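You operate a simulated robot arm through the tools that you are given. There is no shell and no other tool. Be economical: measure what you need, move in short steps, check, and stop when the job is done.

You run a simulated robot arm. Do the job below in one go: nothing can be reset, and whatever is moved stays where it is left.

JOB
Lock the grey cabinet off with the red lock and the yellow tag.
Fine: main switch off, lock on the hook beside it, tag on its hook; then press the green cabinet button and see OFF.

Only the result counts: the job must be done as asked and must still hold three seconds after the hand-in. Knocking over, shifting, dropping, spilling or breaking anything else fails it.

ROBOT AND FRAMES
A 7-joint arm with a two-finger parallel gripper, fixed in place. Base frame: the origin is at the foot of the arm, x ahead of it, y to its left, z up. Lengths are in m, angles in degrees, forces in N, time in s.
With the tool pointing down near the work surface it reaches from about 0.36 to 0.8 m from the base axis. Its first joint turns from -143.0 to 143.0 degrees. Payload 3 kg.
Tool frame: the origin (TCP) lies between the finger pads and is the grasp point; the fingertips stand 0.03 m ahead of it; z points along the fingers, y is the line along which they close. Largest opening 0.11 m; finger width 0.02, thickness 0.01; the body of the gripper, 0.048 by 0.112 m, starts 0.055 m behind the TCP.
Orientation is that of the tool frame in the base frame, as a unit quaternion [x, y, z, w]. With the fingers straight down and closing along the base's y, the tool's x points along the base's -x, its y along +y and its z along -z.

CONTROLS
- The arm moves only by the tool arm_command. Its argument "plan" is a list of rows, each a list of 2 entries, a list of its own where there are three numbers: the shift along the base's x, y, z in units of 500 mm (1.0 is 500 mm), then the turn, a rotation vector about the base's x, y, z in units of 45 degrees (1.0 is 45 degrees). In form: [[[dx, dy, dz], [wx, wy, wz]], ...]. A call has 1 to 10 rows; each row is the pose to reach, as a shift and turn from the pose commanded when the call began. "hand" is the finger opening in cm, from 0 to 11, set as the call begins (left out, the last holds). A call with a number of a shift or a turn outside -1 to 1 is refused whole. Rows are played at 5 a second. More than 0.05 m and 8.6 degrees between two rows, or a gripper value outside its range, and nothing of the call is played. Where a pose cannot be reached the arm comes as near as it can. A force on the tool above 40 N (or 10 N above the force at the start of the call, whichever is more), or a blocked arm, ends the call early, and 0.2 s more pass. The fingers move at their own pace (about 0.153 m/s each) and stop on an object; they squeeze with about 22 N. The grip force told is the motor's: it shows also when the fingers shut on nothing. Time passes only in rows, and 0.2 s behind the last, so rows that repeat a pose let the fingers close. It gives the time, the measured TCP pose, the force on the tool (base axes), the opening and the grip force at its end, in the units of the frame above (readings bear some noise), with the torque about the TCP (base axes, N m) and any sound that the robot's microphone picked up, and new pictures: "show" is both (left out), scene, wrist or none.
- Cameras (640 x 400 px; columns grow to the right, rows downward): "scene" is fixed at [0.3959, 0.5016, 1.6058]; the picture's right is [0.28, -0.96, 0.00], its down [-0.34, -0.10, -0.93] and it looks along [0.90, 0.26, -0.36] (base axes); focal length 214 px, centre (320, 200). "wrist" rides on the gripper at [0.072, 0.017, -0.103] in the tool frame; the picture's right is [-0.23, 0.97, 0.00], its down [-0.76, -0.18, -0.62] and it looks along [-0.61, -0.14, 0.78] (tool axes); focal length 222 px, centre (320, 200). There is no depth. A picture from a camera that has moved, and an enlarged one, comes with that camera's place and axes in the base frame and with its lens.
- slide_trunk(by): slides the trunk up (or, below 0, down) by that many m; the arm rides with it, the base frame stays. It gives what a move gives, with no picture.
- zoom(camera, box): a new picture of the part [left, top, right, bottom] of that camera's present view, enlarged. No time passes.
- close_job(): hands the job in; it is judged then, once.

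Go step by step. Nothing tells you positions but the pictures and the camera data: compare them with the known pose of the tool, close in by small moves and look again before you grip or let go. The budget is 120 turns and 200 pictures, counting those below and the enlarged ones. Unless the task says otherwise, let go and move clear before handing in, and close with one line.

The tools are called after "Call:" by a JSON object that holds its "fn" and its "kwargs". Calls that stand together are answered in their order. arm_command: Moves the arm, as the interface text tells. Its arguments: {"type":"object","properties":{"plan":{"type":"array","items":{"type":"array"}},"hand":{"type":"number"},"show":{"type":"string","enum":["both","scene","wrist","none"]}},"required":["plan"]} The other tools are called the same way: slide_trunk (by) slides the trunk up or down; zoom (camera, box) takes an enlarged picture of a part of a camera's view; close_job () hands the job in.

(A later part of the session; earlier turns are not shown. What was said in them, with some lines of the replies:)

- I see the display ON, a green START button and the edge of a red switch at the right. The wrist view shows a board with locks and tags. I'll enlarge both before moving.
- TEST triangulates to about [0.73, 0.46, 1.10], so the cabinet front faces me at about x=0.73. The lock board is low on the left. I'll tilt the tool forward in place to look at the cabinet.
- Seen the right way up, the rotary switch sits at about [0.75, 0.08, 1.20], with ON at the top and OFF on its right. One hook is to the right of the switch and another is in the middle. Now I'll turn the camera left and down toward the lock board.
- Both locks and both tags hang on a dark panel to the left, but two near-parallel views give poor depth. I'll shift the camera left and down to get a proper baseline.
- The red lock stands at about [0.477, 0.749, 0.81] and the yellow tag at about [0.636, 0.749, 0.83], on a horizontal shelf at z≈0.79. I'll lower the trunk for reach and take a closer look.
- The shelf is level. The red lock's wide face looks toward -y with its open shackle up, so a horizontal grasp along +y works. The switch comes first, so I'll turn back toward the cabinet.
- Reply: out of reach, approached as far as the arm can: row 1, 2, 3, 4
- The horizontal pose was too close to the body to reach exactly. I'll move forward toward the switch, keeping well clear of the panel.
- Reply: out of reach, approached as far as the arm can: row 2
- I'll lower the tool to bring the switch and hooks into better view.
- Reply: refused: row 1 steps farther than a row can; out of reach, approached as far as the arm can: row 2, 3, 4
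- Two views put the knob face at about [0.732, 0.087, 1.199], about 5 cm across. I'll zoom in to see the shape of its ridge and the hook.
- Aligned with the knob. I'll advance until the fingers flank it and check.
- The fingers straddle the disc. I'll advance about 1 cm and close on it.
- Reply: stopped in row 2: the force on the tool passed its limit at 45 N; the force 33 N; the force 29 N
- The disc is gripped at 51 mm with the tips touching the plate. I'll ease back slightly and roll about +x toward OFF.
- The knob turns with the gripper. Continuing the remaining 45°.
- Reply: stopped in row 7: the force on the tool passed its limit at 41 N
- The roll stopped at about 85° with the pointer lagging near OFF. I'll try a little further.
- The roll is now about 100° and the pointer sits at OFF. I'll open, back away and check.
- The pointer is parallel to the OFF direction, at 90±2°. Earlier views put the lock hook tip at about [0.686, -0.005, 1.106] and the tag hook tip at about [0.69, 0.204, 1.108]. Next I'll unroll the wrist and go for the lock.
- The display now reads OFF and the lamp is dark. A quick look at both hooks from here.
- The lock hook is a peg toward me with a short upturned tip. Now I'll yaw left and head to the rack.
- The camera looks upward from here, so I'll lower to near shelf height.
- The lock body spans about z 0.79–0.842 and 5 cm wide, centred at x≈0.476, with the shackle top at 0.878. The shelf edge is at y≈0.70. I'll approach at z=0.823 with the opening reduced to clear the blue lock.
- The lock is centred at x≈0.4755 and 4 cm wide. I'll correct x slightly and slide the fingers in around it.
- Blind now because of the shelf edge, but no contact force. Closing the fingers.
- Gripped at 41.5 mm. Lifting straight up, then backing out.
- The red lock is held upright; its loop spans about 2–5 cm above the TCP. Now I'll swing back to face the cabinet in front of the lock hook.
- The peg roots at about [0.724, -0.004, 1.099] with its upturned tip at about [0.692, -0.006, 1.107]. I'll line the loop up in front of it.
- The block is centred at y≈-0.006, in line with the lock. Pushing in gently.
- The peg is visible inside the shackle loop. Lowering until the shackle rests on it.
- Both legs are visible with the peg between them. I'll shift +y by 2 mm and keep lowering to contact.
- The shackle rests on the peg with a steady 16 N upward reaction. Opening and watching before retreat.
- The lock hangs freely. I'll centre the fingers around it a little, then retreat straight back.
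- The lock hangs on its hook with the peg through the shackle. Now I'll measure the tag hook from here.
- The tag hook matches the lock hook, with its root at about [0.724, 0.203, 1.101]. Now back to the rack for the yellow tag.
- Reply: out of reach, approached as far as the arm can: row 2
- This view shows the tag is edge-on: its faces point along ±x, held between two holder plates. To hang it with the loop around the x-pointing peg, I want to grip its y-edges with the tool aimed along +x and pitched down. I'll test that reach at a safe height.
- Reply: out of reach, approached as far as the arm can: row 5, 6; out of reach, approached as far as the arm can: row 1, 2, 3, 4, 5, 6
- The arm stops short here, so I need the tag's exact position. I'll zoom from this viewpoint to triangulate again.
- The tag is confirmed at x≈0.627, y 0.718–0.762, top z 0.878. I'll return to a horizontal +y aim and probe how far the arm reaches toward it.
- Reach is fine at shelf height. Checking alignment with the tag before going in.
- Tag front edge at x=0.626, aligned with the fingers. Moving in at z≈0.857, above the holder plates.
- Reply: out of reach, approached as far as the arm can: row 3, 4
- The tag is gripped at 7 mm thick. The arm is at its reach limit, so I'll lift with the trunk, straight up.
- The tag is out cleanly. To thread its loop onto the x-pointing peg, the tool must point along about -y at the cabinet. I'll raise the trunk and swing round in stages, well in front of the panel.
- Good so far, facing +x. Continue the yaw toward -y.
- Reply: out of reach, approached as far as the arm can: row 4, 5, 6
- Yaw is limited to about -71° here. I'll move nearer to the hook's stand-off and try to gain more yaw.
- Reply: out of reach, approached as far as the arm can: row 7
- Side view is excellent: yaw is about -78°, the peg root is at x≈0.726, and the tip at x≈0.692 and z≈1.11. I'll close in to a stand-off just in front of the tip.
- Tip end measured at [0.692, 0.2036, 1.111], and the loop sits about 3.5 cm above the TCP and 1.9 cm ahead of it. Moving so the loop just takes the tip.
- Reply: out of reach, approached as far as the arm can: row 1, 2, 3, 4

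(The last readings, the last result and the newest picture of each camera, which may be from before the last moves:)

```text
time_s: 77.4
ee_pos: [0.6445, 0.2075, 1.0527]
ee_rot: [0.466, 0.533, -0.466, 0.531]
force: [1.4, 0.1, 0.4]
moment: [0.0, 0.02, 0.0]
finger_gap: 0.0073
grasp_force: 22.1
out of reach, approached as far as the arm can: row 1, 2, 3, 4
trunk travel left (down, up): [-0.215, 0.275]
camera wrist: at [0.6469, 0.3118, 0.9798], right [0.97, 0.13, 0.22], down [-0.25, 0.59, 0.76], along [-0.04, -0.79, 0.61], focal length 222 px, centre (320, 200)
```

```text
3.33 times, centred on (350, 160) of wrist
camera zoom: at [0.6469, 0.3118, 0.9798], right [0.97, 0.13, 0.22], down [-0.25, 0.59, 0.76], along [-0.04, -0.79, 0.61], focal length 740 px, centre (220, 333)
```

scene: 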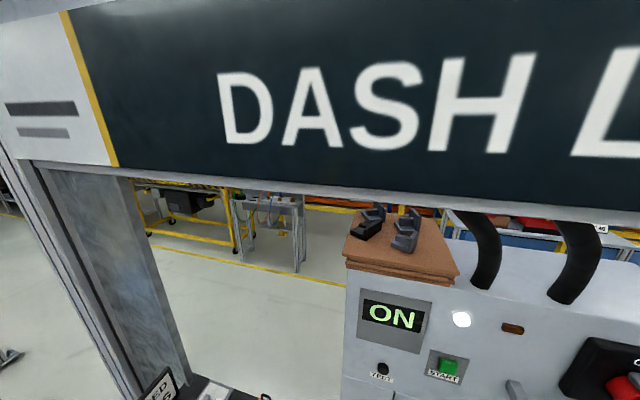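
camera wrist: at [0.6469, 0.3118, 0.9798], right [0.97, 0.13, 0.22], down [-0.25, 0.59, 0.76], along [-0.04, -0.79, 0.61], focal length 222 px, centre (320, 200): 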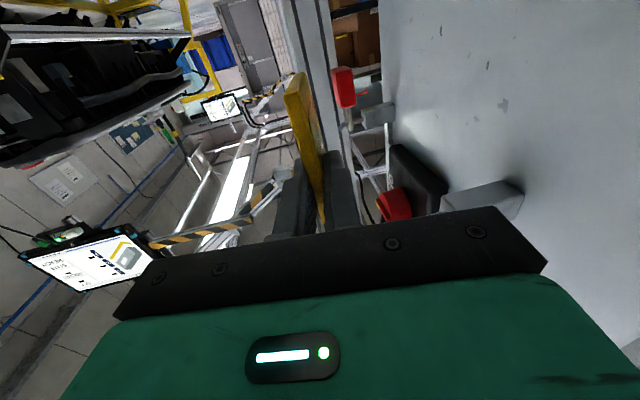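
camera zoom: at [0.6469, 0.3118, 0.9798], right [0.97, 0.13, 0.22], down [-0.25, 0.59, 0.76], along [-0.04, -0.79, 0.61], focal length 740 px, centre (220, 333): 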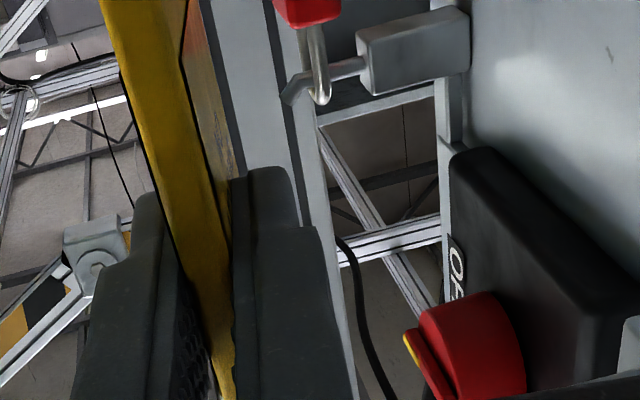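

The arm stopped short there (joint or reach limit), but no contact. I'll raise the trunk to change the arm's posture and lower the arm back to hook height.

Call:
{"fn": "slide_trunk", "kwargs": {"by": 0.1}}

Call:
{"fn": "arm_command", "kwargs": {"plan": [[[0, 0.01, -0.06], [0, 0, 0.02]], [[0, 0.02, -0.12], [0, 0, 0.05]], [[0, 0.03, -0.158], [0, 0, 0.05]], [[0, 0.03, -0.158], [0, 0, 0.05]]], "show": "none"}}

```text
time_s: 78.7
ee_pos: [0.6432, 0.2085, 1.1532]
ee_rot: [0.466, 0.533, -0.467, 0.53]
force: [-0.2, 0.2, -1.0]
moment: [0.01, 0.0, 0.02]
finger_gap: 0.0073
grasp_force: 22.1
trunk travel left (down, up): [-0.315, 0.175]
```

```text
time_s: 79.7
ee_pos: [0.6413, 0.222, 1.0738]
ee_rot: [0.455, 0.542, -0.456, 0.539]
force: [0.2, -0.7, -1.8]
moment: [-0.01, -0.01, 0.04]
finger_gap: 0.0075
grasp_force: 21.9
trunk travel left (down, up): [-0.315, 0.175]
```

Call:
{"fn": "arm_command", "kwargs": {"plan": [[[0.03, 0, 0.002], [0, 0, 0]], [[0.055, 0, 0.002], [0, 0, 0]], [[0.07, 0, 0.002], [0, 0, 0]]], "show": "wrist"}}

Call:
{"fn": "zoom", "kwargs": {"camera": "wrist", "box": [260, 100, 440, 220]}}

```text
time_s: 80.5
ee_pos: [0.6676, 0.2174, 1.0779]
ee_rot: [0.455, 0.542, -0.456, 0.539]
force: [-1.1, -0.1, -0.5]
moment: [0.01, 0.0, 0.02]
finger_gap: 0.0074
grasp_force: 21.9
out of reach, approached as far as the arm can: row 2, 3
trunk travel left (down, up): [-0.315, 0.175]
camera wrist: at [0.6664, 0.321, 1.0059], right [0.96, 0.17, 0.22], down [-0.28, 0.58, 0.76], along [0.0, -0.8, 0.61], focal length 222 px, centre (320, 200)
```

wrist: 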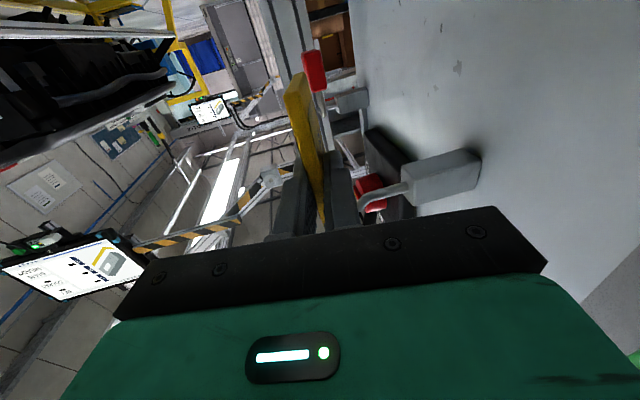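

```text
3.33 times, centred on (350, 160) of wrist
camera zoom: at [0.6664, 0.321, 1.0059], right [0.96, 0.17, 0.22], down [-0.28, 0.58, 0.76], along [0.0, -0.8, 0.61], focal length 740 px, centre (220, 333)
```

zoom: 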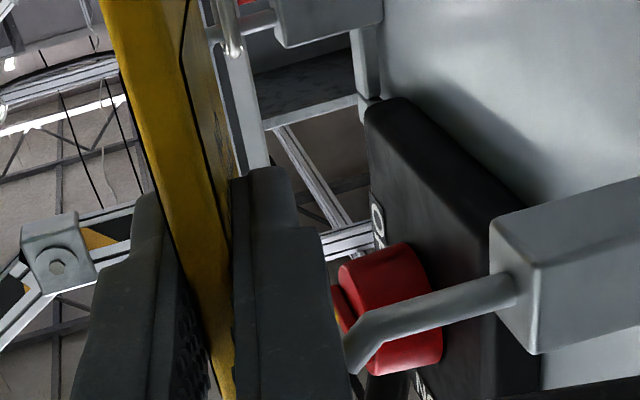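

Reach runs out at this aim. The tag may be tilted in its own plane without hurting the threading, so I'll tilt the tool downward about x, which brings the wrist closer, keeping the loop in front of the tip.

Call:
{"fn": "arm_command", "kwargs": {"plan": [[[-0.02, 0.01, 0.01], [0.16, 0, 0]], [[-0.02, 0.018, 0.016], [0.33, 0, 0]], [[-0.02, 0.026, 0.022], [0.5, 0, 0]], [[-0.02, 0.034, 0.03], [0.66, 0, 0]], [[-0.02, 0.042, 0.036], [0.83, 0, 0]], [[-0.011, 0.048, 0.043], [1, 0, 0]], [[-0.011, 0.048, 0.043], [1, 0, 0]]], "show": "wrist"}}

Call:
{"fn": "zoom", "kwargs": {"camera": "wrist", "box": [260, 100, 500, 260]}}

```text
time_s: 82.1
ee_pos: [0.6625, 0.2411, 1.1008]
ee_rot: [0.627, 0.675, -0.214, 0.324]
force: [0.6, 0.2, 0.0]
moment: [0.01, 0.03, 0.03]
finger_gap: 0.0072
grasp_force: 21.8
trunk travel left (down, up): [-0.315, 0.175]
camera wrist: at [0.6616, 0.3651, 1.123], right [0.96, -0.04, 0.27], down [-0.28, -0.13, 0.95], along [-0.01, -0.99, -0.14], focal length 222 px, centre (320, 200)
```

wrist: 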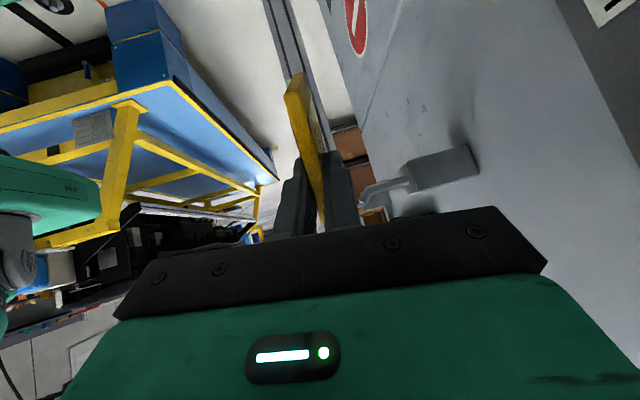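

```text
2.50 times, centred on (380, 180) of wrist
camera zoom: at [0.6616, 0.3651, 1.123], right [0.96, -0.04, 0.27], down [-0.28, -0.13, 0.95], along [-0.01, -0.99, -0.14], focal length 555 px, centre (170, 250)
```

zoom: 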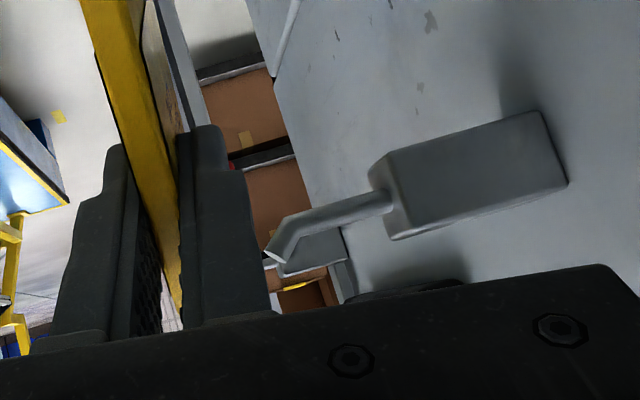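

Reached cleanly, and the tip re-measures at [0.689, 0.2036, 1.110], in line with the loop. Moving in along x in small steps.

Call:
{"fn": "arm_command", "kwargs": {"plan": [[[0.02, 0.001, -0.001], [0, 0, 0]], [[0.04, 0.001, -0.001], [0, 0, 0]], [[0.055, 0.001, -0.003], [0, 0, 0]]], "show": "wrist"}}

Call:
{"fn": "zoom", "kwargs": {"camera": "wrist", "box": [260, 120, 440, 240]}}

```text
time_s: 82.9
ee_pos: [0.6823, 0.237, 1.0968]
ee_rot: [0.628, 0.674, -0.214, 0.324]
force: [-0.9, 0.1, -0.8]
moment: [0.0, 0.02, 0.0]
finger_gap: 0.0071
grasp_force: 22.0
out of reach, approached as far as the arm can: row 2, 3
trunk travel left (down, up): [-0.315, 0.175]
camera wrist: at [0.6811, 0.3609, 1.1204], right [0.96, -0.04, 0.28], down [-0.28, -0.13, 0.95], along [-0.01, -0.99, -0.13], focal length 222 px, centre (320, 200)
```

wrist: 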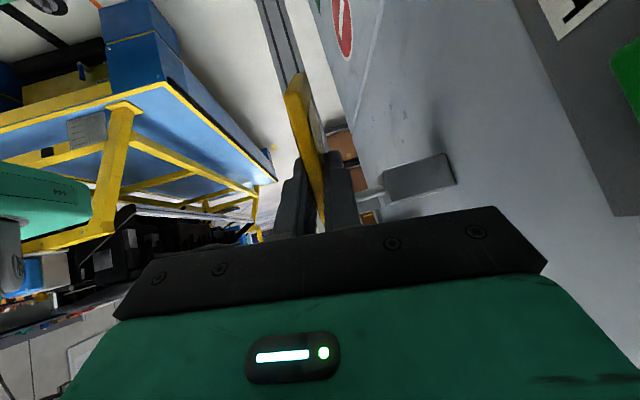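

```text
3.33 times, centred on (350, 180) of wrist
camera zoom: at [0.6811, 0.3609, 1.1204], right [0.96, -0.04, 0.28], down [-0.28, -0.13, 0.95], along [-0.01, -0.99, -0.13], focal length 740 px, centre (220, 267)
```

zoom: 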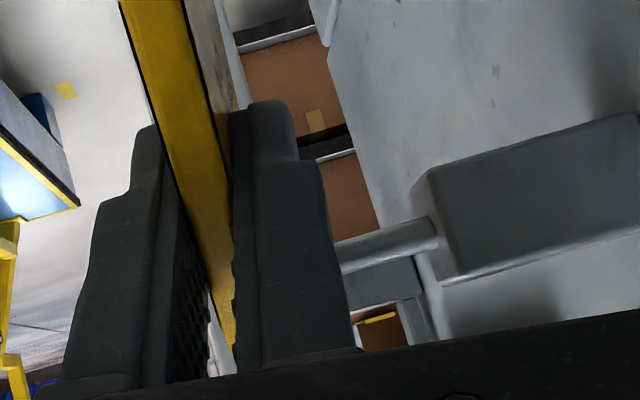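

Limit again at x=0.682. The wrist now sits high relative to the shoulder, so I'll back off, raise the trunk, and lower the arm by the same amount.

Call:
{"fn": "arm_command", "kwargs": {"plan": [[[-0.05, 0, 0], [0, 0, 0]], [[-0.06, 0, 0], [0, 0, 0]]], "show": "none"}}

Call:
{"fn": "slide_trunk", "kwargs": {"by": 0.13}}

Call:
{"fn": "arm_command", "kwargs": {"plan": [[[0, 0.002, -0.06], [0, 0, 0]], [[0, 0.004, -0.12], [0, 0, 0]], [[0, 0.008, -0.18], [0, 0, 0]], [[0, 0.008, -0.24], [0, 0, 0]], [[0, 0.008, -0.252], [0, 0, 0]]], "show": "none"}}

```text
time_s: 83.5
ee_pos: [0.65, 0.2347, 1.097]
ee_rot: [0.627, 0.675, -0.214, 0.324]
force: [0.5, 0.0, -0.4]
moment: [-0.01, -0.01, -0.02]
finger_gap: 0.0071
grasp_force: 22.4
trunk travel left (down, up): [-0.315, 0.175]
```

```text
time_s: 85.1
ee_pos: [0.6515, 0.2354, 1.2278]
ee_rot: [0.628, 0.675, -0.214, 0.323]
force: [0.2, 0.7, -0.4]
moment: [0.02, 0.04, 0.04]
finger_gap: 0.0074
grasp_force: 21.6
trunk travel left (down, up): [-0.445, 0.045]
```

```text
time_s: 86.3
ee_pos: [0.6519, 0.2389, 1.1014]
ee_rot: [0.628, 0.674, -0.214, 0.324]
force: [0.4, 1.0, -0.9]
moment: [-0.01, 0.02, -0.01]
finger_gap: 0.007
grasp_force: 21.9
trunk travel left (down, up): [-0.445, 0.045]
```

Call:
{"fn": "arm_command", "kwargs": {"plan": [[[0.02, 0.005, -0.004], [0, 0, 0]], [[0.045, 0.005, -0.004], [0, 0, 0]], [[0.06, 0.005, -0.004], [0, 0, 0]]], "show": "wrist"}}

Call:
{"fn": "zoom", "kwargs": {"camera": "wrist", "box": [260, 120, 440, 240]}}

```text
time_s: 87.1
ee_pos: [0.682, 0.2423, 1.0989]
ee_rot: [0.627, 0.675, -0.214, 0.325]
force: [0.1, -0.1, -0.5]
moment: [-0.02, 0.01, -0.05]
finger_gap: 0.0071
grasp_force: 21.9
trunk travel left (down, up): [-0.445, 0.045]
camera wrist: at [0.6813, 0.3664, 1.1222], right [0.96, -0.04, 0.28], down [-0.28, -0.13, 0.95], along [-0.01, -0.99, -0.13], focal length 222 px, centre (320, 200)
```

wrist: 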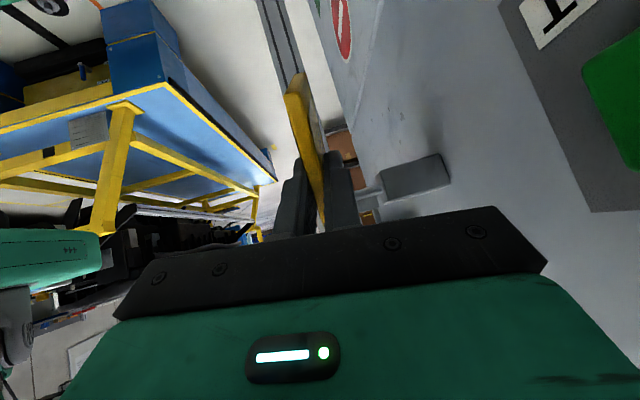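

```text
3.33 times, centred on (350, 180) of wrist
camera zoom: at [0.6813, 0.3664, 1.1222], right [0.96, -0.04, 0.28], down [-0.28, -0.13, 0.95], along [-0.01, -0.99, -0.13], focal length 740 px, centre (220, 267)
```

zoom: 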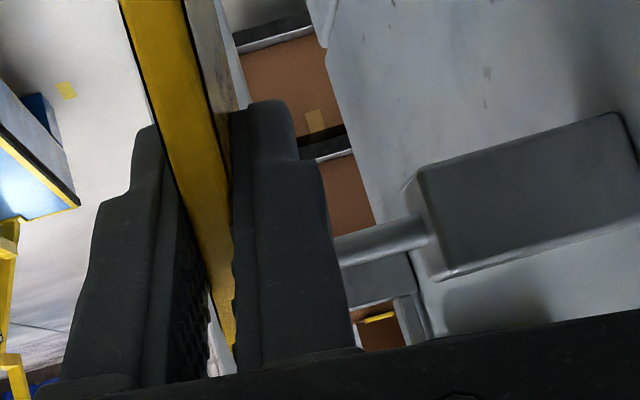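

In reach now with no contact. Continuing onto the tip, watching force.

Call:
{"fn": "arm_command", "kwargs": {"plan": [[[0.008, 0, 0], [0, 0, 0]], [[0.016, 0, -0.002], [0, 0, 0]], [[0.022, 0, -0.005], [0, 0, 0]]], "show": "none"}}

Call:
{"fn": "arm_command", "kwargs": {"plan": [[[0.006, 0, -0.003], [0, 0, 0]], [[0.012, 0, -0.005], [0, 0, 0]], [[0.02, 0, -0.006], [0, 0, 0]]], "show": "wrist"}}

Call:
{"fn": "zoom", "kwargs": {"camera": "wrist", "box": [260, 120, 440, 240]}}

```text
time_s: 87.9
ee_pos: [0.692, 0.2415, 1.0973]
ee_rot: [0.628, 0.675, -0.214, 0.324]
force: [0.0, 0.0, -1.3]
moment: [0.0, -0.03, 0.02]
finger_gap: 0.0073
grasp_force: 21.9
trunk travel left (down, up): [-0.445, 0.045]
```

```text
time_s: 88.7
ee_pos: [0.7029, 0.2398, 1.0954]
ee_rot: [0.627, 0.676, -0.213, 0.324]
force: [0.0, 1.0, -0.7]
moment: [0.02, -0.01, 0.03]
finger_gap: 0.0071
grasp_force: 21.6
trunk travel left (down, up): [-0.445, 0.045]
camera wrist: at [0.7021, 0.3659, 1.1172], right [0.96, -0.04, 0.28], down [-0.28, -0.13, 0.95], along [-0.01, -0.99, -0.13], focal length 222 px, centre (320, 200)
```

wrist: 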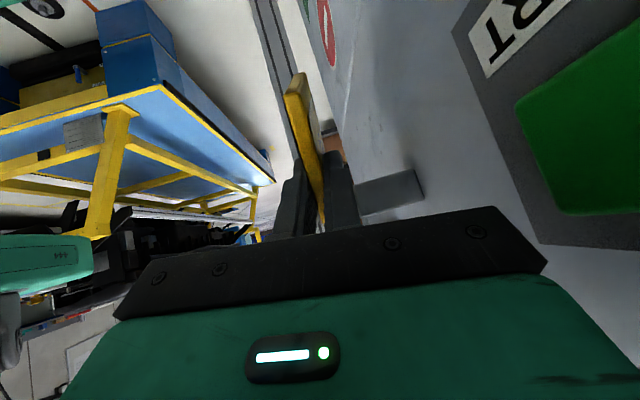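

```text
3.33 times, centred on (350, 180) of wrist
camera zoom: at [0.7021, 0.3659, 1.1172], right [0.96, -0.04, 0.28], down [-0.28, -0.13, 0.95], along [-0.01, -0.99, -0.13], focal length 740 px, centre (220, 267)
```

zoom: 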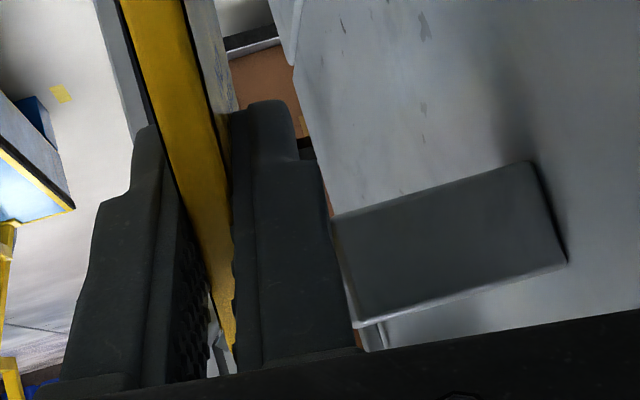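

No contact, so I need to confirm the peg is inside the loop. Zooming on the gap beside the tag.

Call:
{"fn": "zoom", "kwargs": {"camera": "wrist", "box": [300, 190, 360, 230]}}

```text
10.00 times, centred on (330, 210) of wrist
camera zoom: at [0.7021, 0.3659, 1.1172], right [0.96, -0.04, 0.28], down [-0.28, -0.13, 0.95], along [-0.01, -0.99, -0.13], focal length 2221 px, centre (220, 100)
```

zoom: 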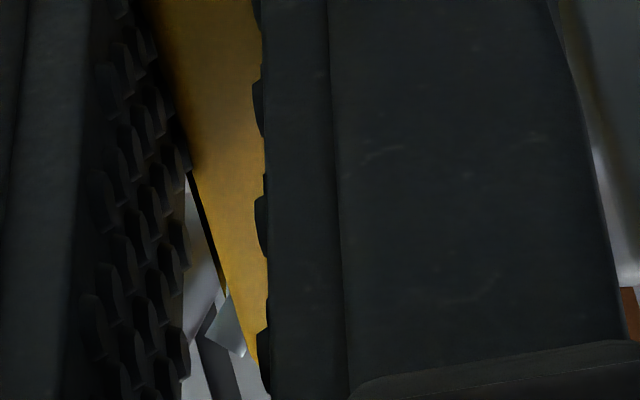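

The peg tip shows on the near side of the tag, as expected if threaded. I'll confirm by feel: lowering should load the loop on the peg.

Call:
{"fn": "arm_command", "kwargs": {"plan": [[[0, 0, -0.006], [0, 0, 0]], [[0, 0, -0.01], [0, 0, 0]], [[0, 0, -0.014], [0, 0, 0]], [[0, 0, -0.018], [0, 0, 0]]], "show": "none"}}

Call:
{"fn": "arm_command", "kwargs": {"plan": [[[0, 0, -0.003], [0, 0, 0]], [[0, 0, -0.006], [0, 0, 0]], [[0, 0, -0.008], [0, 0, 0]]], "show": "none"}}

```text
time_s: 89.7
ee_pos: [0.7022, 0.2412, 1.0859]
ee_rot: [0.628, 0.675, -0.213, 0.324]
force: [0.3, 2.2, 4.4]
moment: [-0.12, -0.01, 0.03]
finger_gap: 0.0072
grasp_force: 21.8
trunk travel left (down, up): [-0.445, 0.045]
```

```text
time_s: 90.5
ee_pos: [0.7029, 0.2423, 1.0817]
ee_rot: [0.628, 0.674, -0.214, 0.325]
force: [-0.1, 5.7, 11.0]
moment: [-0.52, 0.05, 0.04]
finger_gap: 0.0072
grasp_force: 21.7
trunk travel left (down, up): [-0.445, 0.045]
```

Upward force with a moment that matches contact at the loop. One more check: lifting should meet the peg from below if it's truly enclosed.

Call:
{"fn": "arm_command", "kwargs": {"plan": [[[0, 0, 0.012], [0, 0, 0]], [[0, 0, 0.026], [0, 0, 0]], [[0, 0, 0.034], [0, 0, 0]], [[0, 0, 0.042], [0, 0, 0]]], "show": "none"}}

Call:
{"fn": "arm_command", "kwargs": {"plan": [[[0, 0, 0.004], [0, 0, 0]], [[0, 0, 0.008], [0, 0, 0]], [[0, 0, 0.012], [0, 0, 0]]], "show": "none"}}

```text
time_s: 91.5
ee_pos: [0.7016, 0.2425, 1.102]
ee_rot: [0.627, 0.676, -0.216, 0.323]
force: [-2.3, 3.9, -13.5]
moment: [0.46, 0.04, -0.08]
finger_gap: 0.0076
grasp_force: 22.0
trunk travel left (down, up): [-0.445, 0.045]
```

```text
time_s: 92.3
ee_pos: [0.7016, 0.2423, 1.1086]
ee_rot: [0.627, 0.675, -0.215, 0.324]
force: [-6.7, 3.3, -13.6]
moment: [0.54, 0.06, -0.25]
finger_gap: 0.0074
grasp_force: 22.4
trunk travel left (down, up): [-0.445, 0.045]
```

Contact both ways, so the peg is enclosed. Lowering back so the loop just rests, then opening a little.

Call:
{"fn": "arm_command", "kwargs": {"plan": [[[0.004, 0, -0.012], [0, 0, 0]], [[0.006, 0, -0.026], [0, 0, 0]], [[0.006, 0, -0.038], [0, 0, 0]], [[0.006, 0, -0.044], [0, 0, 0]]], "show": "none"}}

Call:
{"fn": "arm_command", "kwargs": {"plan": [[[0, 0, 0], [0, 0, 0]], [[0, 0, 0], [0, 0, 0]], [[0, 0, 0], [0, 0, 0]]], "hand": 2, "show": "wrist"}}

Call:
{"fn": "zoom", "kwargs": {"camera": "wrist", "box": [250, 100, 430, 220]}}

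```text
time_s: 93.3
ee_pos: [0.705, 0.2438, 1.0873]
ee_rot: [0.628, 0.675, -0.213, 0.325]
force: [0.3, 6.0, 11.6]
moment: [-0.5, 0.01, 0.06]
finger_gap: 0.0076
grasp_force: 21.6
trunk travel left (down, up): [-0.445, 0.045]
```

```text
time_s: 94.1
ee_pos: [0.7055, 0.2433, 1.0854]
ee_rot: [0.627, 0.675, -0.213, 0.324]
force: [0.0, -0.1, -0.2]
moment: [-0.02, -0.01, -0.01]
finger_gap: 0.02
grasp_force: 0.0
trunk travel left (down, up): [-0.445, 0.045]
camera wrist: at [0.7048, 0.367, 1.1083], right [0.96, -0.04, 0.27], down [-0.28, -0.13, 0.95], along [-0.01, -0.99, -0.13], focal length 222 px, centre (320, 200)
```

wrist: 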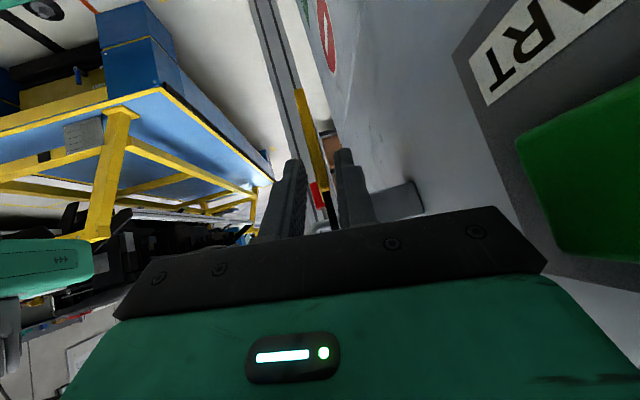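

```text
3.33 times, centred on (340, 160) of wrist
camera zoom: at [0.7048, 0.367, 1.1083], right [0.96, -0.04, 0.27], down [-0.28, -0.13, 0.95], along [-0.01, -0.99, -0.13], focal length 740 px, centre (253, 333)
```

zoom: 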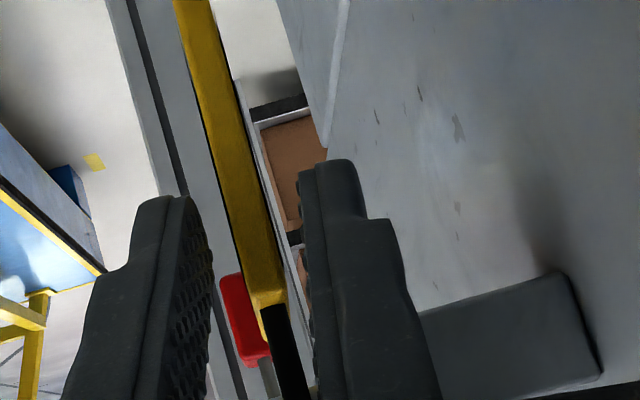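

The tag hangs on its loop, free of the fingers. Backing out along the tool axis, then away from the panel.

Call:
{"fn": "arm_command", "kwargs": {"plan": [[[-0.008, 0.034, 0.034], [0, 0, 0]], [[-0.018, 0.07, 0.07], [0, 0, 0]], [[-0.024, 0.098, 0.098], [0, 0, 0]], [[-0.08, 0.11, 0.1], [0, 0, 0]], [[-0.16, 0.11, 0.1], [0, 0, 0]], [[-0.24, 0.11, 0.1], [0, 0, 0]]], "show": "wrist"}}

Call:
{"fn": "zoom", "kwargs": {"camera": "wrist", "box": [300, 60, 540, 220]}}

```text
time_s: 95.5
ee_pos: [0.5853, 0.2963, 1.1364]
ee_rot: [0.628, 0.675, -0.213, 0.324]
force: [0.7, 0.6, -0.3]
moment: [-0.04, 0.02, -0.01]
finger_gap: 0.0199
grasp_force: 0.0
out of reach, approached as far as the arm can: row 2, 3
trunk travel left (down, up): [-0.445, 0.045]
camera wrist: at [0.5849, 0.4214, 1.1587], right [0.96, -0.04, 0.27], down [-0.28, -0.13, 0.95], along [-0.01, -0.99, -0.13], focal length 222 px, centre (320, 200)
```

wrist: 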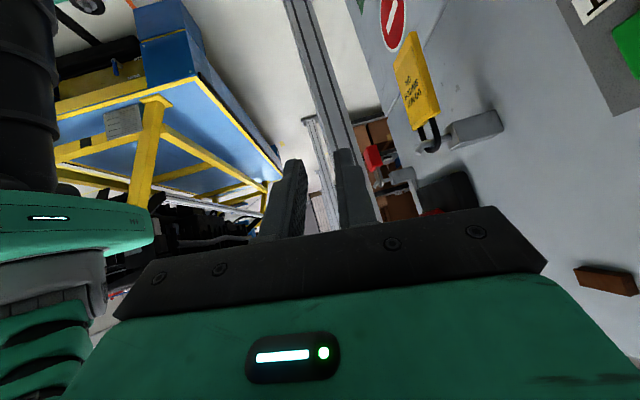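

```text
2.50 times, centred on (420, 140) of wrist
camera zoom: at [0.5849, 0.4214, 1.1587], right [0.96, -0.04, 0.27], down [-0.28, -0.13, 0.95], along [-0.01, -0.99, -0.13], focal length 555 px, centre (70, 350)
```

zoom: 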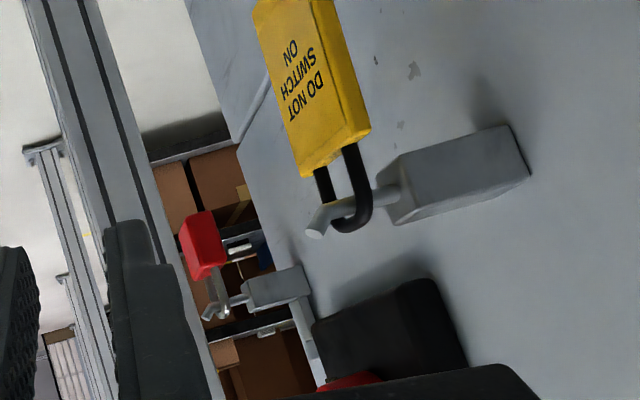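

Both the lock and the tag hang on their hooks. Now for the START button: I'll lower the trunk, then turn the tool back to face the panel.

Call:
{"fn": "slide_trunk", "kwargs": {"by": -0.2}}

Call:
{"fn": "arm_command", "kwargs": {"plan": [[[-0.02, 0.02, 0.04], [-0.16, 0, 0]], [[-0.04, 0.04, 0.08], [-0.33, 0, 0]], [[-0.06, 0.06, 0.12], [-0.5, 0, 0]], [[-0.08, 0.06, 0.16], [-0.66, 0, 0]], [[-0.08, 0.06, 0.2], [-0.83, 0, 0]], [[-0.08, 0.06, 0.24], [-1, 0, 0]]], "hand": 0, "show": "none"}}

Call:
{"fn": "arm_command", "kwargs": {"plan": [[[0, 0, 0], [0, 0, 0.16]], [[0, 0, 0], [0, 0, 0.33]], [[0, 0, 0], [0, 0, 0.5]], [[0, 0, 0], [0, 0, 0.66]], [[0, 0, 0], [0, 0, 0.83]], [[0, 0, 0], [0, 0, 1]]], "show": "none"}}

```text
time_s: 97.7
ee_pos: [0.5851, 0.2969, 0.9348]
ee_rot: [0.628, 0.675, -0.214, 0.324]
force: [0.2, -0.3, 0.3]
moment: [-0.03, 0.02, 0.02]
finger_gap: 0.0201
grasp_force: 0.2
trunk travel left (down, up): [-0.245, 0.245]
```

```text
time_s: 99.0
ee_pos: [0.4811, 0.2315, 0.9464]
ee_rot: [0.492, 0.574, -0.423, 0.499]
force: [1.3, -0.2, 2.8]
moment: [0.19, 0.01, -0.02]
finger_gap: 0.0
grasp_force: 22.2
out of reach, approached as far as the arm can: row 2, 3, 4, 5, 6
trunk travel left (down, up): [-0.245, 0.245]
```

```text
time_s: 100.5
ee_pos: [0.4771, 0.2451, 0.9474]
ee_rot: [0.222, 0.716, -0.185, 0.635]
force: [0.4, 0.3, 0.0]
moment: [-0.03, -0.03, -0.03]
finger_gap: 0.0002
grasp_force: 22.0
trunk travel left (down, up): [-0.245, 0.245]
```

Call:
{"fn": "arm_command", "kwargs": {"plan": [[[0.03, 0.03, 0.05], [-0.011, -0.025, 0.124]], [[0.06, 0.06, 0.1], [-0.023, -0.049, 0.248]], [[0.09, 0.09, 0.15], [-0.034, -0.074, 0.372]], [[0.12, 0.12, 0.2], [-0.045, -0.099, 0.497]], [[0.15, 0.15, 0.25], [-0.057, -0.123, 0.621]], [[0.18, 0.18, 0.3], [-0.068, -0.148, 0.745]], [[0.18, 0.18, 0.3], [-0.068, -0.148, 0.745]]], "show": "both"}}

```text
time_s: 102.0
ee_pos: [0.5664, 0.3369, 1.0993]
ee_rot: [0.001, 0.707, 0.0, 0.708]
force: [0.4, 0.2, 1.3]
moment: [-0.04, -0.01, 0.02]
finger_gap: 0.0001
grasp_force: 22.2
trunk travel left (down, up): [-0.245, 0.245]
camera wrist: at [0.4638, 0.3532, 1.0271], right [0.0, 0.97, 0.23], down [-0.62, -0.18, 0.76], along [0.78, -0.14, 0.61], focal length 222 px, centre (320, 200)
```

scene: 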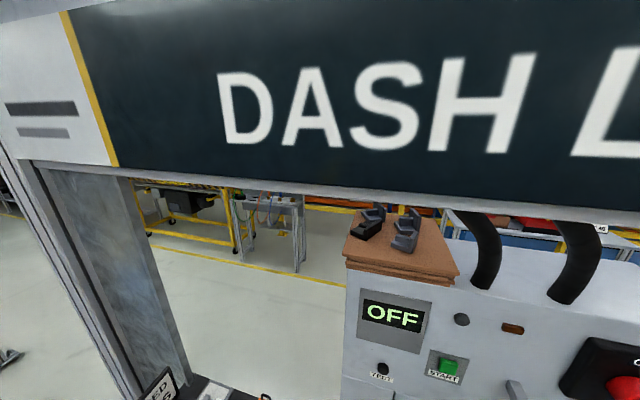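
wrist: 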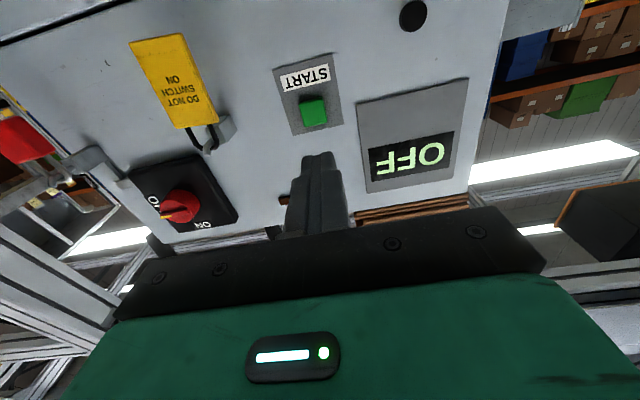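

The scene display reads OFF. The START button comes out near [0.752, 0.325, 1.113]. Closing in and re-measuring.

Call:
{"fn": "arm_command", "kwargs": {"plan": [[[0.06, -0.012, 0.014], [0, 0, 0]], [[0.12, -0.024, 0.028], [0, 0, 0]], [[0.18, -0.024, 0.028], [0, 0, 0]]], "show": "wrist"}}

Call:
{"fn": "zoom", "kwargs": {"camera": "wrist", "box": [200, 80, 440, 240]}}

```text
time_s: 102.8
ee_pos: [0.6576, 0.3233, 1.1137]
ee_rot: [0.001, 0.706, -0.001, 0.708]
force: [1.0, -1.0, -0.3]
moment: [0.01, 0.03, 0.01]
finger_gap: 0.0
grasp_force: 22.0
trunk travel left (down, up): [-0.245, 0.245]
camera wrist: at [0.5547, 0.3395, 1.0414], right [0.0, 0.97, 0.23], down [-0.62, -0.18, 0.76], along [0.78, -0.14, 0.61], focal length 222 px, centre (320, 200)
```

wrist: 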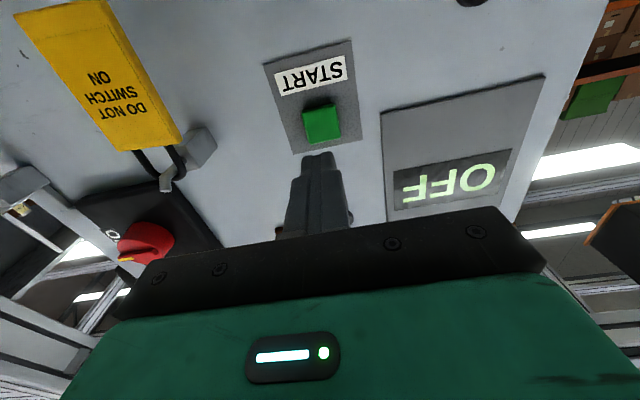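

```text
2.50 times, centred on (320, 160) of wrist
camera zoom: at [0.5547, 0.3395, 1.0414], right [0.0, 0.97, 0.23], down [-0.62, -0.18, 0.76], along [0.78, -0.14, 0.61], focal length 555 px, centre (320, 300)
```

zoom: 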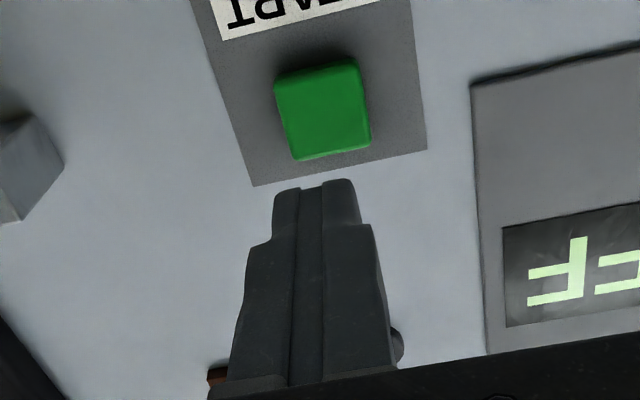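

Button face confirmed at [0.752, 0.326, 1.112]. Pressing with closed fingertips in small steps.

Call:
{"fn": "arm_command", "kwargs": {"plan": [[[0.05, 0.004, -0.002], [0, 0, 0]], [[0.1, 0.004, -0.002], [0, 0, 0]], [[0.12, 0.004, -0.002], [0, 0, 0]]], "show": "none"}}

Call:
{"fn": "arm_command", "kwargs": {"plan": [[[0.006, 0, 0], [0, 0, 0]], [[0.012, 0, 0], [0, 0, 0]], [[0.018, 0, 0], [0, 0, 0]], [[0.024, 0, 0], [0, 0, 0]], [[0.03, 0, 0], [0, 0, 0]]], "show": "both"}}

```text
time_s: 103.7
ee_pos: [0.7179, 0.3266, 1.1109]
ee_rot: [0.001, 0.707, 0.0, 0.707]
force: [-0.1, 0.6, 0.9]
moment: [-0.04, 0.01, 0.02]
finger_gap: 0.0
grasp_force: 22.0
trunk travel left (down, up): [-0.245, 0.245]
```

```text
time_s: 104.8
ee_pos: [0.729, 0.3256, 1.1135]
ee_rot: [0.0, 0.707, -0.001, 0.707]
force: [-31.8, -4.0, -8.8]
moment: [0.01, 0.25, -0.1]
finger_gap: 0.0002
grasp_force: 21.7
trunk travel left (down, up): [-0.245, 0.245]
heard: click
camera wrist: at [0.6267, 0.3415, 1.0396], right [0.0, 0.97, 0.23], down [-0.62, -0.18, 0.76], along [0.78, -0.14, 0.61], focal length 222 px, centre (320, 200)
```

scene: 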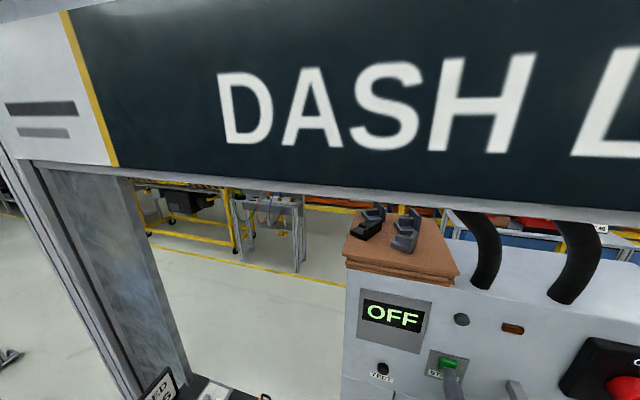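
wrist: 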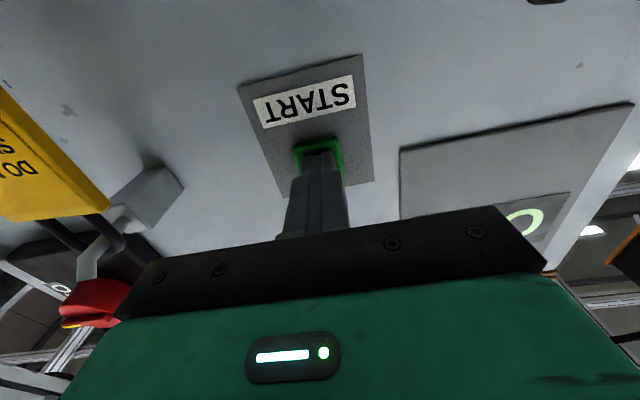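

Click heard, and the display stays OFF. Backing off and checking everything once more.

Call:
{"fn": "arm_command", "kwargs": {"plan": [[[-0.04, 0, 0], [0, 0, 0]], [[-0.12, 0, 0], [0, 0, 0]], [[-0.2, 0, 0], [0, 0, 0]], [[-0.28, -0.04, 0], [0, 0, 0]], [[-0.32, -0.1, 0], [0, 0, 0]], [[-0.32, -0.16, 0], [0, 0, 0]]], "show": "both"}}

Call:
{"fn": "zoom", "kwargs": {"camera": "wrist", "box": [60, 20, 480, 260]}}

```text
time_s: 106.2
ee_pos: [0.5729, 0.2459, 1.111]
ee_rot: [0.001, 0.706, 0.0, 0.708]
force: [-1.1, 1.0, 0.0]
moment: [0.02, 0.0, -0.03]
finger_gap: 0.0
grasp_force: 22.1
trunk travel left (down, up): [-0.245, 0.245]
camera wrist: at [0.4698, 0.2622, 1.0391], right [0.0, 0.97, 0.23], down [-0.62, -0.18, 0.76], along [0.78, -0.14, 0.61], focal length 222 px, centre (320, 200)
```

scene: 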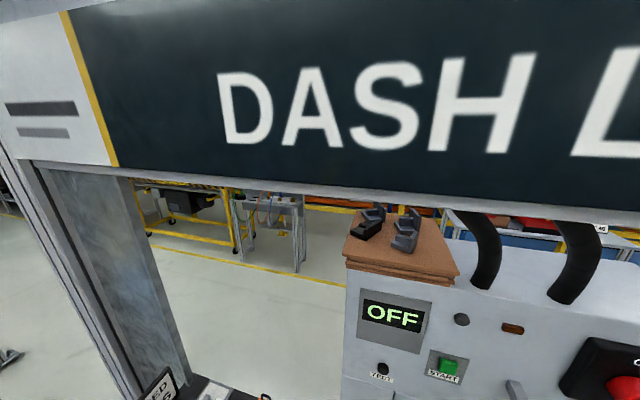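
wrist: 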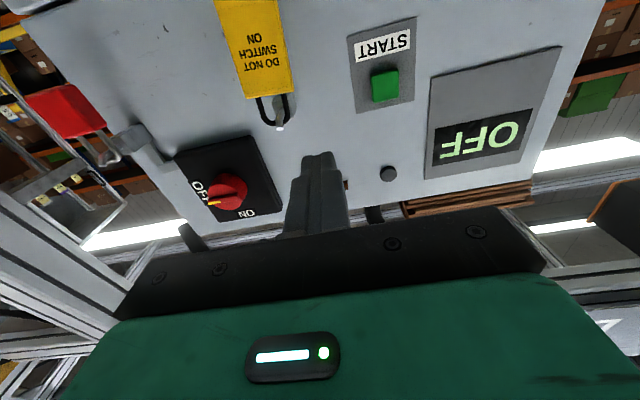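

```text
1.52 times, centred on (270, 140) of wrist
camera zoom: at [0.4698, 0.2622, 1.0391], right [0.0, 0.97, 0.23], down [-0.62, -0.18, 0.76], along [0.78, -0.14, 0.61], focal length 338 px, centre (396, 291)
```

zoom: 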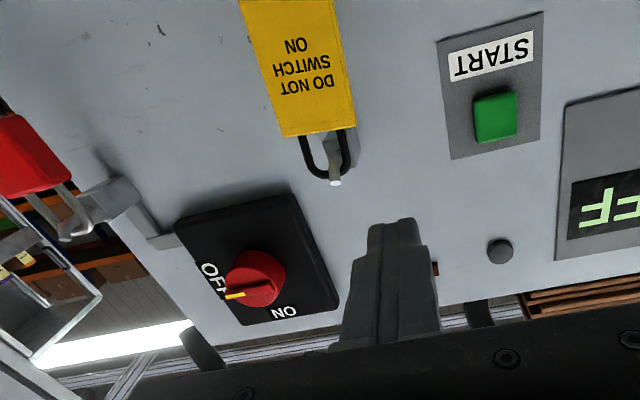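

The switch points to OFF, the red lock and yellow tag hang on their hooks, the display reads OFF after the press, and the arm is clear. Handing in.

Call:
{"fn": "close_job", "kwargs": {}}

```text
The job is handed in.
```

The grey cabinet is locked off: the main switch is off, the red lock and yellow tag are on their hooks, and the display still read OFF after I pressed the green button.
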